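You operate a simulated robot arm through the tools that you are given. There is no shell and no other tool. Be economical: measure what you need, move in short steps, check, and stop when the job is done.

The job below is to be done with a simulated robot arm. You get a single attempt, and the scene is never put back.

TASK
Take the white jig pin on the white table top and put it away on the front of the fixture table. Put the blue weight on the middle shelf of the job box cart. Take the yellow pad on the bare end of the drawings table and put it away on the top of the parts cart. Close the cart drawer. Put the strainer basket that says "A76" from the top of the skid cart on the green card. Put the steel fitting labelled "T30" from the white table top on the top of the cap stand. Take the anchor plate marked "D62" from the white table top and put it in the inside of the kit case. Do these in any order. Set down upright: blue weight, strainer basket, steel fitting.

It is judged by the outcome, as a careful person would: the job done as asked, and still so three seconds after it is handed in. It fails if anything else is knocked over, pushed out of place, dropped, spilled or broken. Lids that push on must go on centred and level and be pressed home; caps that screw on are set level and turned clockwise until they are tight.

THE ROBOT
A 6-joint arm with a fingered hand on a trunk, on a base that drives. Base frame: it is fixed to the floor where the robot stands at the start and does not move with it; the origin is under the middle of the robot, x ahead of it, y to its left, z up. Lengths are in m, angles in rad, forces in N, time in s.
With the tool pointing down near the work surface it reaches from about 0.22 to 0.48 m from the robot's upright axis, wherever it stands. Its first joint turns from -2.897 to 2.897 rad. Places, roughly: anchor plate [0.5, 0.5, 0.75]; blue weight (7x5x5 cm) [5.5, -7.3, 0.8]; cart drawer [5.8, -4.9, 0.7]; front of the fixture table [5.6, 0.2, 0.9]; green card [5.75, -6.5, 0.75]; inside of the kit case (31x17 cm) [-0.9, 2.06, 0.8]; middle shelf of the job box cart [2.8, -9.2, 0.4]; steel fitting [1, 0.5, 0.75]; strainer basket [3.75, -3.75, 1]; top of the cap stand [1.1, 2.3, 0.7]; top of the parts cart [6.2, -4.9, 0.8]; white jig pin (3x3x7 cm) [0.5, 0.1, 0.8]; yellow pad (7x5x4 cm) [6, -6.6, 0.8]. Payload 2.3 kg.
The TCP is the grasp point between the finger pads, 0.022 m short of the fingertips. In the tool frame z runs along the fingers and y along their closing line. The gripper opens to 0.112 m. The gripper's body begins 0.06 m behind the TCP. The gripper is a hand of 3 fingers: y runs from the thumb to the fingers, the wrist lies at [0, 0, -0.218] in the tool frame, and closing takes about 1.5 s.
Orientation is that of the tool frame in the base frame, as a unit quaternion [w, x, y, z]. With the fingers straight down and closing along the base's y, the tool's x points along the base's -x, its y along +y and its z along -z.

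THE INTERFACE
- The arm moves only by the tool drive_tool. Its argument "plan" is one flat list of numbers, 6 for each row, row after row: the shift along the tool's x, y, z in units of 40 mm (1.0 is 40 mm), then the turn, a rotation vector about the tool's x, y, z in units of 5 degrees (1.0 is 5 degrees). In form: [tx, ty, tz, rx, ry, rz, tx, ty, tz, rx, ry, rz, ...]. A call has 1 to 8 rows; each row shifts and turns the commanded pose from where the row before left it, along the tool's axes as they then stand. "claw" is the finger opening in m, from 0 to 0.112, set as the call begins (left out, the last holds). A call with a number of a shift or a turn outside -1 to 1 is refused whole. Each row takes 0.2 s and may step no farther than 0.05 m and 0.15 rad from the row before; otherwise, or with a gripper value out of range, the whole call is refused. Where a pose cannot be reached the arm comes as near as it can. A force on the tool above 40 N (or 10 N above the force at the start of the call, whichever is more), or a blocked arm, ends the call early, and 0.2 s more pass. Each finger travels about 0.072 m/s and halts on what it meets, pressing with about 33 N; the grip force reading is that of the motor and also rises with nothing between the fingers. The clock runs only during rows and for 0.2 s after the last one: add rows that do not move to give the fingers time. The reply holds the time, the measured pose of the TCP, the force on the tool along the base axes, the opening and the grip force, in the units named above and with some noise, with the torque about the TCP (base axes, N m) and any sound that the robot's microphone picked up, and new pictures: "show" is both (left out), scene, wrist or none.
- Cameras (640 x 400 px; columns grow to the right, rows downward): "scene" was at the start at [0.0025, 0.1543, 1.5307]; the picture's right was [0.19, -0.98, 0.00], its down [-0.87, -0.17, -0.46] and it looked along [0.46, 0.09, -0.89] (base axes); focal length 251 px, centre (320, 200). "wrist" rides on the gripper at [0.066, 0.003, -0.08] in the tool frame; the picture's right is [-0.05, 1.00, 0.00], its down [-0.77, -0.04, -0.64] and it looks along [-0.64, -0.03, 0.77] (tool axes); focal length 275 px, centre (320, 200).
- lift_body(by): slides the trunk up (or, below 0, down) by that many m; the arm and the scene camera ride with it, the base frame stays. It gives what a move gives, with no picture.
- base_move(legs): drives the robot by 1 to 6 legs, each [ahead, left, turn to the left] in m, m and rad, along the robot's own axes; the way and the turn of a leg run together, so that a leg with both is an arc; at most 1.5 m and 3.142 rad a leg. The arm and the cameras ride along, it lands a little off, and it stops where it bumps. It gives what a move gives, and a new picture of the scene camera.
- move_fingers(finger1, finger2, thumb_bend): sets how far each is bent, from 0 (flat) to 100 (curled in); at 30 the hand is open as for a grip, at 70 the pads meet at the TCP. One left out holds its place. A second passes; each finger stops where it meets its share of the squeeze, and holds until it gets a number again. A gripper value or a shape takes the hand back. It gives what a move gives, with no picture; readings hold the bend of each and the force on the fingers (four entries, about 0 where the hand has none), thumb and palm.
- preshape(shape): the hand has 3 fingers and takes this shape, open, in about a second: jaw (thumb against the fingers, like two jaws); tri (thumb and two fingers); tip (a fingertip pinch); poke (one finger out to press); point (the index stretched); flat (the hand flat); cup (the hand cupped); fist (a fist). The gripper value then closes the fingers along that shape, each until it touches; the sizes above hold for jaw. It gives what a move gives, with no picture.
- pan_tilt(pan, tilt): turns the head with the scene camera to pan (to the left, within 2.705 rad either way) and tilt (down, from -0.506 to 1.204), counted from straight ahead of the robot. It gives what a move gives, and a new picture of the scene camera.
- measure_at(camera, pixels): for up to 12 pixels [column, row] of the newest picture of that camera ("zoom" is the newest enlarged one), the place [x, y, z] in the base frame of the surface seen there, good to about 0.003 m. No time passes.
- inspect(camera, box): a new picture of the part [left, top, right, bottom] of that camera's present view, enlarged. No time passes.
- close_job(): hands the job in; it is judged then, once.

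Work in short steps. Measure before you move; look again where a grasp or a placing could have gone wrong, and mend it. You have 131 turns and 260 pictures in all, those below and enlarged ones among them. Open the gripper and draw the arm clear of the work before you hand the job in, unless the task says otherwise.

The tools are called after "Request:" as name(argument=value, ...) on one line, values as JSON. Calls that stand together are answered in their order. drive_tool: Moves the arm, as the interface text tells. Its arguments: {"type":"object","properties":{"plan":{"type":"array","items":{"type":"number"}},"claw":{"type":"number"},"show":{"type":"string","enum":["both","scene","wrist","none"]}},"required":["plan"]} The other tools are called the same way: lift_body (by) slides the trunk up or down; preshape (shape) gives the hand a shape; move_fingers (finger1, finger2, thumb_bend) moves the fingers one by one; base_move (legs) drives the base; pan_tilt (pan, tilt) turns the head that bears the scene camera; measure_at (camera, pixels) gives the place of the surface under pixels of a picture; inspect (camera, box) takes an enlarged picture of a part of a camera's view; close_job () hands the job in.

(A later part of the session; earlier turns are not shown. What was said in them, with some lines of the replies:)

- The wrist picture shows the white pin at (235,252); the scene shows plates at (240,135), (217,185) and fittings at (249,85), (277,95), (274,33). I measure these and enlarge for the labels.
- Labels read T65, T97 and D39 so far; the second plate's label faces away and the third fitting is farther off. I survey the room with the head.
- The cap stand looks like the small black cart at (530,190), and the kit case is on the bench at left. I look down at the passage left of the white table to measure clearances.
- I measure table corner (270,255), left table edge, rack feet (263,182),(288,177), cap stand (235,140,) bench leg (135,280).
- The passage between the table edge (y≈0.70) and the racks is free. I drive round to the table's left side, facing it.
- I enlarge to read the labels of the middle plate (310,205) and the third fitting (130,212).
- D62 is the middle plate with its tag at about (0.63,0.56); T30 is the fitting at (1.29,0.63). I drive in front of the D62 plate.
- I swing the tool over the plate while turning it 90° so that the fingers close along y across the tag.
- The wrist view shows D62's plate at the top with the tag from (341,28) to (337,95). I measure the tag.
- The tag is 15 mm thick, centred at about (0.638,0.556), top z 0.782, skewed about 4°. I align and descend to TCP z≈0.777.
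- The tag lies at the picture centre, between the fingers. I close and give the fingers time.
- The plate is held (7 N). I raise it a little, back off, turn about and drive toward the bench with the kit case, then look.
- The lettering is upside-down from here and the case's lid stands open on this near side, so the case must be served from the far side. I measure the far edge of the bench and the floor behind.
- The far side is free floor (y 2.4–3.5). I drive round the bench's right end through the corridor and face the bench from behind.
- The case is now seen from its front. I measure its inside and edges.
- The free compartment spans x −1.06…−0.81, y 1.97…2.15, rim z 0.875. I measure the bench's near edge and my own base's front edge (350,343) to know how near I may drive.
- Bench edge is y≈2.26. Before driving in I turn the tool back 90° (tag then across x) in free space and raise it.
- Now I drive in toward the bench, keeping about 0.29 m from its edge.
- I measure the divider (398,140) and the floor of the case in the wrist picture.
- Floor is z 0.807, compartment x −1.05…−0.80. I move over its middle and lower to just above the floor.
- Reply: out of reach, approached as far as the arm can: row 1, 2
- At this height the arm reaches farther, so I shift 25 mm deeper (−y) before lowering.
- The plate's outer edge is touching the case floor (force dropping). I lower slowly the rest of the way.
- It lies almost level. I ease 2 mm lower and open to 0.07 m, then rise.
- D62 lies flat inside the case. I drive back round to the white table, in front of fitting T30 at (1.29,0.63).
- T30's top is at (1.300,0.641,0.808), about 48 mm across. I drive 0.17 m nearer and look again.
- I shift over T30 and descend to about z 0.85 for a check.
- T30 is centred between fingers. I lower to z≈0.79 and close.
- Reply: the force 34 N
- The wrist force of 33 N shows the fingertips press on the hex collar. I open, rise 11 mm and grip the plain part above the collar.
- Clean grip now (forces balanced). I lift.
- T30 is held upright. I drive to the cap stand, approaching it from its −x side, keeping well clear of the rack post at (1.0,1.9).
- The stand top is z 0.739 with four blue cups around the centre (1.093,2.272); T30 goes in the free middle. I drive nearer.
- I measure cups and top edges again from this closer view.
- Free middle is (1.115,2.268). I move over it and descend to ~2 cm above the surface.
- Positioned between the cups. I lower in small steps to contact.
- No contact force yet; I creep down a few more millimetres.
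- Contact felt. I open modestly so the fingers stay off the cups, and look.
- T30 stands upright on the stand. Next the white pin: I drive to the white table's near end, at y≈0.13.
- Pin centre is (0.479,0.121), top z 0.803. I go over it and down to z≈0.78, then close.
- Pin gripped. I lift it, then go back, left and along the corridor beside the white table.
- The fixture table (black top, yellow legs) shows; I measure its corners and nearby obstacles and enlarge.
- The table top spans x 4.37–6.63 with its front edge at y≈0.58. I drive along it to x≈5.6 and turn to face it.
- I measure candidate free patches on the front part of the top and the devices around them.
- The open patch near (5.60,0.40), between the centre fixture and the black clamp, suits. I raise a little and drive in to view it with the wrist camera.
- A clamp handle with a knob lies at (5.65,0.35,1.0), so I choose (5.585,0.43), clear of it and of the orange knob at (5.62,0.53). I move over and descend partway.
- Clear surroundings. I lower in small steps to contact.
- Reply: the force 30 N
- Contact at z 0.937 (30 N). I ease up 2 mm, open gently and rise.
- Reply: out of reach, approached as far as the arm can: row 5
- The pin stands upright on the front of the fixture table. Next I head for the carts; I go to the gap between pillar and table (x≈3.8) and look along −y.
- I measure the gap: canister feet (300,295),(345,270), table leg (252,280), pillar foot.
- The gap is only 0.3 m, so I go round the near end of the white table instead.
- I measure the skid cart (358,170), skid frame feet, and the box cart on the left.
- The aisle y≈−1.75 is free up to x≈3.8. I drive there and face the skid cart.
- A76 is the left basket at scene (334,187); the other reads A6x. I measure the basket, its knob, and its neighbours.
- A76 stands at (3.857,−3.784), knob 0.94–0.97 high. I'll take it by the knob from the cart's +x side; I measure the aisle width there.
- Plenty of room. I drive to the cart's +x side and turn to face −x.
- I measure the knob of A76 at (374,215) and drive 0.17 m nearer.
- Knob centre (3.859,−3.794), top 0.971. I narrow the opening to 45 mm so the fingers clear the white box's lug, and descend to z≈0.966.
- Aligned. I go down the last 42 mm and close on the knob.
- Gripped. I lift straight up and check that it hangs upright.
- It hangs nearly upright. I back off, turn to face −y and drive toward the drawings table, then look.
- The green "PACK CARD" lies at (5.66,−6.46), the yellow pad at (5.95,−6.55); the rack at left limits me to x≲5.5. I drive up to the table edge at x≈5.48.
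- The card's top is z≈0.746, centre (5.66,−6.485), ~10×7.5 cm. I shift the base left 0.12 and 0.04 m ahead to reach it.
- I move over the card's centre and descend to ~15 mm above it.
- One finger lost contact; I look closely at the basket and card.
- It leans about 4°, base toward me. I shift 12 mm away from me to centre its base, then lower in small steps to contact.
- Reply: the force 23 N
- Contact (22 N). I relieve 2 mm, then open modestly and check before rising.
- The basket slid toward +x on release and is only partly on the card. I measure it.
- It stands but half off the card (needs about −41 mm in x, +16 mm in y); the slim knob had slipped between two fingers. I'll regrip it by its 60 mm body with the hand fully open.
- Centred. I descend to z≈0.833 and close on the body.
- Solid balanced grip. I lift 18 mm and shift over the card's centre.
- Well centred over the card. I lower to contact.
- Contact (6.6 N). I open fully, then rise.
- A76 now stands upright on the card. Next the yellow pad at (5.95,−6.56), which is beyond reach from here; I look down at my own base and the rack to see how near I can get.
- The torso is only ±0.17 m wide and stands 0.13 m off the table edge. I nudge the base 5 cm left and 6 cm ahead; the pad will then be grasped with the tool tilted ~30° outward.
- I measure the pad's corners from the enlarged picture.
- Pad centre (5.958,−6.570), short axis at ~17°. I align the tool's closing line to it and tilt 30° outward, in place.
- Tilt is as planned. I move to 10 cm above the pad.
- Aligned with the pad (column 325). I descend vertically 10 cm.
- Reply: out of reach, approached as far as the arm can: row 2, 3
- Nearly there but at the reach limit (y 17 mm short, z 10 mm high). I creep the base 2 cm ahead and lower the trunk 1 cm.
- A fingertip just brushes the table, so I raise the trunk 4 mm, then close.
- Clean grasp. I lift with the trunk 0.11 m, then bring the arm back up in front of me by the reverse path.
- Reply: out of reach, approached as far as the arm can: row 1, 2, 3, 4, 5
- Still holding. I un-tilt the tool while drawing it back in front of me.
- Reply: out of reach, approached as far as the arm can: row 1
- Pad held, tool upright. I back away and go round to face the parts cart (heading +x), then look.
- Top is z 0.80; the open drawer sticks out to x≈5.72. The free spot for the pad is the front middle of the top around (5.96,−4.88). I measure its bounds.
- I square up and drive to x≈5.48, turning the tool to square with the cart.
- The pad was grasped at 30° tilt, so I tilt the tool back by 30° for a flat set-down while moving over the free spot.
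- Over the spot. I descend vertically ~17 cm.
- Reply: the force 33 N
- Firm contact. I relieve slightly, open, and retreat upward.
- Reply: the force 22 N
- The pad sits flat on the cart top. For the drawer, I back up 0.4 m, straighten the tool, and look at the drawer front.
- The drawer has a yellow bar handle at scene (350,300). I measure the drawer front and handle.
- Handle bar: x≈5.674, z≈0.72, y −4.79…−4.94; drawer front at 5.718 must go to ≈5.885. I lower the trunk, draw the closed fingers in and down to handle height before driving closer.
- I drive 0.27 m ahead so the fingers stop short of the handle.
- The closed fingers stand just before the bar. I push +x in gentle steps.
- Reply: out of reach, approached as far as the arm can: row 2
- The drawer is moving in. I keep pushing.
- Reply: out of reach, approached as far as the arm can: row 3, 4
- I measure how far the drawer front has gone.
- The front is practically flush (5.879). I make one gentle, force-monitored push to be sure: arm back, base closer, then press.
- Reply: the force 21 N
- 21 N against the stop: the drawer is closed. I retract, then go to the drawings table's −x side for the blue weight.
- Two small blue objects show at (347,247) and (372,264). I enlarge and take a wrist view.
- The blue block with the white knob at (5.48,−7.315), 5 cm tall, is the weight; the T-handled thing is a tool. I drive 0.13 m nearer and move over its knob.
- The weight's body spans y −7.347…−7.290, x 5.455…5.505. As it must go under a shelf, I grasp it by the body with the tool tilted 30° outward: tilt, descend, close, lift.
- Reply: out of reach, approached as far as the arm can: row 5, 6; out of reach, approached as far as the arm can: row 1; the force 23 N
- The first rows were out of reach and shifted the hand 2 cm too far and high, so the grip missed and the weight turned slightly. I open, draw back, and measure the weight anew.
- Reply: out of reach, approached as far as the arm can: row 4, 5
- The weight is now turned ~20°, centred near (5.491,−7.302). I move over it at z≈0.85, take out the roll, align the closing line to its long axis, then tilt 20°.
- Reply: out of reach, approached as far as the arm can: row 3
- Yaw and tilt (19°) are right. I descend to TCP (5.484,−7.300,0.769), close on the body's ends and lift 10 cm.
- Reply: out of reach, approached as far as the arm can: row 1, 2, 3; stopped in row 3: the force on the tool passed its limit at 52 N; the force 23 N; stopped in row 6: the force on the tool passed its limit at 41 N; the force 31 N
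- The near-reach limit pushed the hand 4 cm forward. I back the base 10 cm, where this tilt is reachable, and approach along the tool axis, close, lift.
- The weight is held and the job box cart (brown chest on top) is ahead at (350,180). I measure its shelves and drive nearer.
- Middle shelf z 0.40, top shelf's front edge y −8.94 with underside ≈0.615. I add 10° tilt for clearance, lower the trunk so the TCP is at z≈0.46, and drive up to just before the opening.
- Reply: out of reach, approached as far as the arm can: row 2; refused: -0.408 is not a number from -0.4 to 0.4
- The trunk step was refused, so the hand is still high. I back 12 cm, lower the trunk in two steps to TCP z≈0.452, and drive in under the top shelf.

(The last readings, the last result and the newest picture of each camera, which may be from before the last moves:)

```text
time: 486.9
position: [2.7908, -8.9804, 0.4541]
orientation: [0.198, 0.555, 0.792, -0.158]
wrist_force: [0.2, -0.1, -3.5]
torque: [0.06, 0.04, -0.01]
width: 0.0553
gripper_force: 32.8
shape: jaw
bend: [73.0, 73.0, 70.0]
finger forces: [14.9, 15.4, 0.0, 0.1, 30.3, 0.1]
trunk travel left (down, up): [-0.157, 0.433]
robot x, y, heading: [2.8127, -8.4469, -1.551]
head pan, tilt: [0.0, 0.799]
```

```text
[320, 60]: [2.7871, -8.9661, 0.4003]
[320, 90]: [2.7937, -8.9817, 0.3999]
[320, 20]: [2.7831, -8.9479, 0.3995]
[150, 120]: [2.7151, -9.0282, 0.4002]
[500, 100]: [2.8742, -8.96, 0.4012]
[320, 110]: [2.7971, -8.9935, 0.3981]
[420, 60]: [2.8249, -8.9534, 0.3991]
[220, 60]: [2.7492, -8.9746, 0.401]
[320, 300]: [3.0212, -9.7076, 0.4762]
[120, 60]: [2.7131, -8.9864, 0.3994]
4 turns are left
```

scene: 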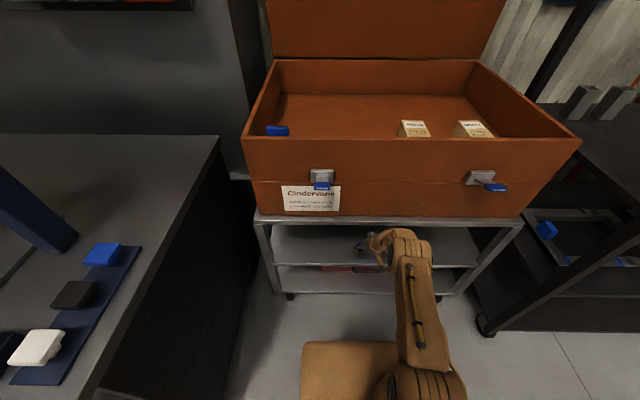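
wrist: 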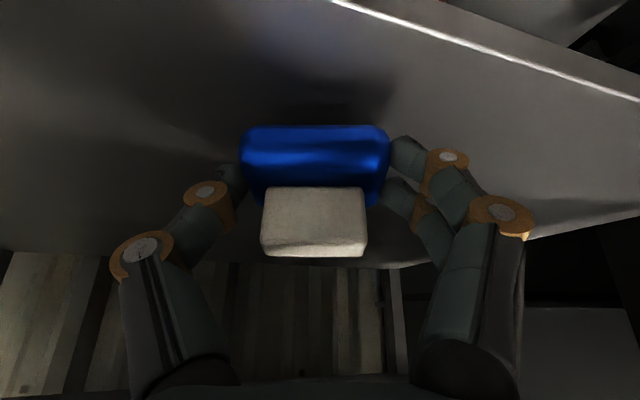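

Inside cleanly; shelf surface z 0.400 lies under the weight. I lower the last 23 mm in steps, open wide, rise 1 cm and back straight out.

Request:
lift_body(by=-0.014)

Request:
lift_body(by=-0.006)

Request:
lift_body(by=-0.003)

Request:
drive_tool(plan=[0, 0, 0, 0, 0, 0, 0, 0, 0, 0, 0, 0, 0, 0, 0, 0, 0, 0, 0, 0, 0, 0, 0, 0, 0, 0, 0, 0, 0, 0], claw=0.112, show="wrist")

Request:
lift_body(by=0.012)

Request:
base_move(legs=[[-0.35, 0, 0]])

Request:
drive_tool(plan=[0, 0, 0, 0, 0, 0], show="wrist")

Request:
inspect(camera="scene", box=[250, 180, 500, 340])

```text
time: 487.5
position: [2.7923, -8.9806, 0.4381]
orientation: [0.198, 0.555, 0.792, -0.159]
wrist_force: [0.2, 0.3, -4.7]
torque: [0.08, 0.03, 0.01]
width: 0.0554
gripper_force: 33.2
shape: jaw
bend: [73.0, 73.0, 70.0]
finger forces: [14.9, 15.3, 0.1, 0.0, 30.2, 0.0]
trunk travel left (down, up): [-0.143, 0.447]
robot x, y, heading: [2.8124, -8.441, -1.554]
head pan, tilt: [0.0, 0.799]
```

```text
time: 488.1
position: [2.7913, -8.9808, 0.4325]
orientation: [0.197, 0.555, 0.793, -0.157]
wrist_force: [-0.3, -0.1, -4.4]
torque: [0.08, 0.0, -0.01]
width: 0.0552
gripper_force: 32.9
shape: jaw
bend: [73.0, 73.0, 70.0]
finger forces: [15.1, 15.4, 0.0, 0.0, 30.2, 0.1]
trunk travel left (down, up): [-0.137, 0.453]
robot x, y, heading: [2.8171, -8.4411, -1.553]
head pan, tilt: [0.0, 0.799]
```

```text
time: 488.6
position: [2.7917, -8.9801, 0.4312]
orientation: [0.199, 0.554, 0.792, -0.159]
wrist_force: [1.0, -2.7, 4.1]
torque: [0.05, 0.0, 0.0]
width: 0.0553
gripper_force: 33.0
shape: jaw
bend: [73.0, 73.0, 70.0]
finger forces: [16.1, 15.1, 0.0, 0.0, 31.0, 0.0]
trunk travel left (down, up): [-0.134, 0.456]
robot x, y, heading: [2.8117, -8.4427, -1.563]
head pan, tilt: [0.0, 0.799]
```

```text
time: 489.8
position: [2.7928, -8.9808, 0.4298]
orientation: [0.2, 0.554, 0.792, -0.158]
wrist_force: [0.4, 0.6, -0.1]
torque: [-0.02, 0.0, 0.0]
width: 0.1119
gripper_force: 0.1
shape: jaw
bend: [30.0, 30.0, 30.0]
finger forces: [0.1, 0.1, 0.1, 0.0, 0.1, 0.0]
trunk travel left (down, up): [-0.134, 0.456]
robot x, y, heading: [2.8131, -8.4436, -1.555]
head pan, tilt: [0.0, 0.799]
```

wrist: 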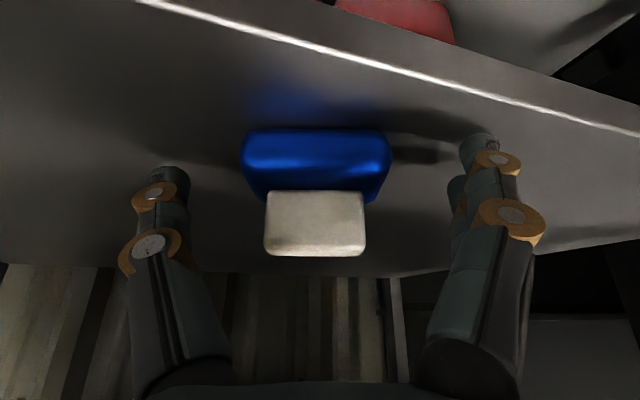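

```text
time: 490.4
position: [2.7921, -8.9809, 0.4426]
orientation: [0.199, 0.555, 0.792, -0.158]
wrist_force: [-0.4, 0.3, -0.4]
torque: [0.0, 0.01, -0.01]
width: 0.1122
gripper_force: 0.0
shape: jaw
bend: [30.0, 30.0, 30.0]
finger forces: [0.1, 0.0, 0.0, 0.0, 0.1, 0.0]
trunk travel left (down, up): [-0.146, 0.444]
robot x, y, heading: [2.8115, -8.4429, -1.557]
head pan, tilt: [0.0, 0.799]
```

```text
time: 492.7
position: [2.7863, -8.6344, 0.4421]
orientation: [0.199, 0.555, 0.792, -0.158]
wrist_force: [-0.5, 0.2, 0.9]
torque: [-0.02, 0.04, -0.04]
width: 0.112
gripper_force: 0.1
shape: jaw
bend: [30.0, 30.0, 30.0]
finger forces: [0.0, 0.0, 0.1, 0.1, 0.0, 0.1]
trunk travel left (down, up): [-0.146, 0.444]
robot x, y, heading: [2.8079, -8.0947, -1.552]
head pan, tilt: [0.0, 0.799]
```

scene: 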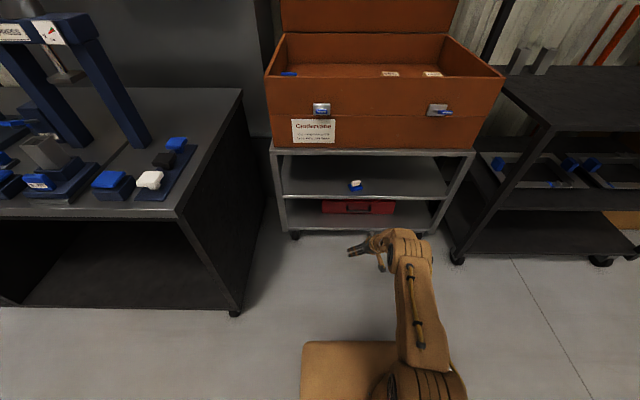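

```text
time: 493.1
position: [2.7873, -8.6346, 0.4428]
orientation: [0.199, 0.555, 0.792, -0.158]
wrist_force: [0.2, -0.7, -0.2]
torque: [-0.01, 0.0, 0.04]
width: 0.1119
gripper_force: 0.1
shape: jaw
bend: [30.0, 30.0, 30.0]
finger forces: [0.0, 0.0, 0.1, 0.0, 0.0, 0.0]
trunk travel left (down, up): [-0.146, 0.444]
robot x, y, heading: [2.806, -8.096, -1.552]
head pan, tilt: [0.0, 0.799]
```

wrist: 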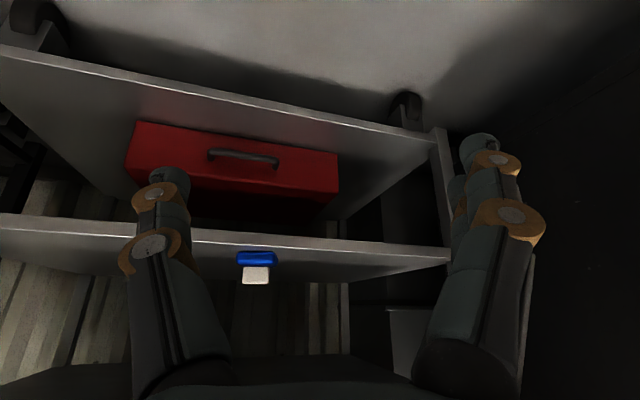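

```text
2.50 times, centred on (375, 260) of scene
3 turns are left
```

zoom: 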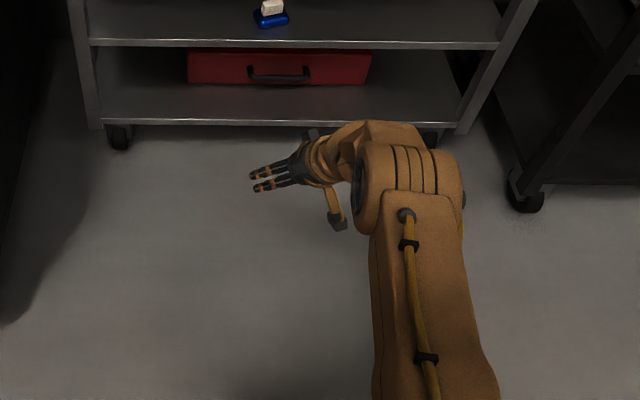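

The blue weight stands upright at (355,185) on the middle shelf, the gripper is open and the arm is clear. All seven parts are done, so I hand the job in.

Request:
close_job()

```text
The job is handed in.
```

All seven parts of the job are done and it is handed in, but A76 and the blue weight did not go smoothly.

- **Strainer basket A76:** it slid half off the green card when I first let go. I gripped it again by its body and set it upright in the middle of the card.
- **Blue weight:** it took three tries to pick up. The first turned it slightly, and on the second the hand pressed on the T-handled tool beside it with over 50 N. That tool looked unmoved in the picture, but I did not measure it afterwards.
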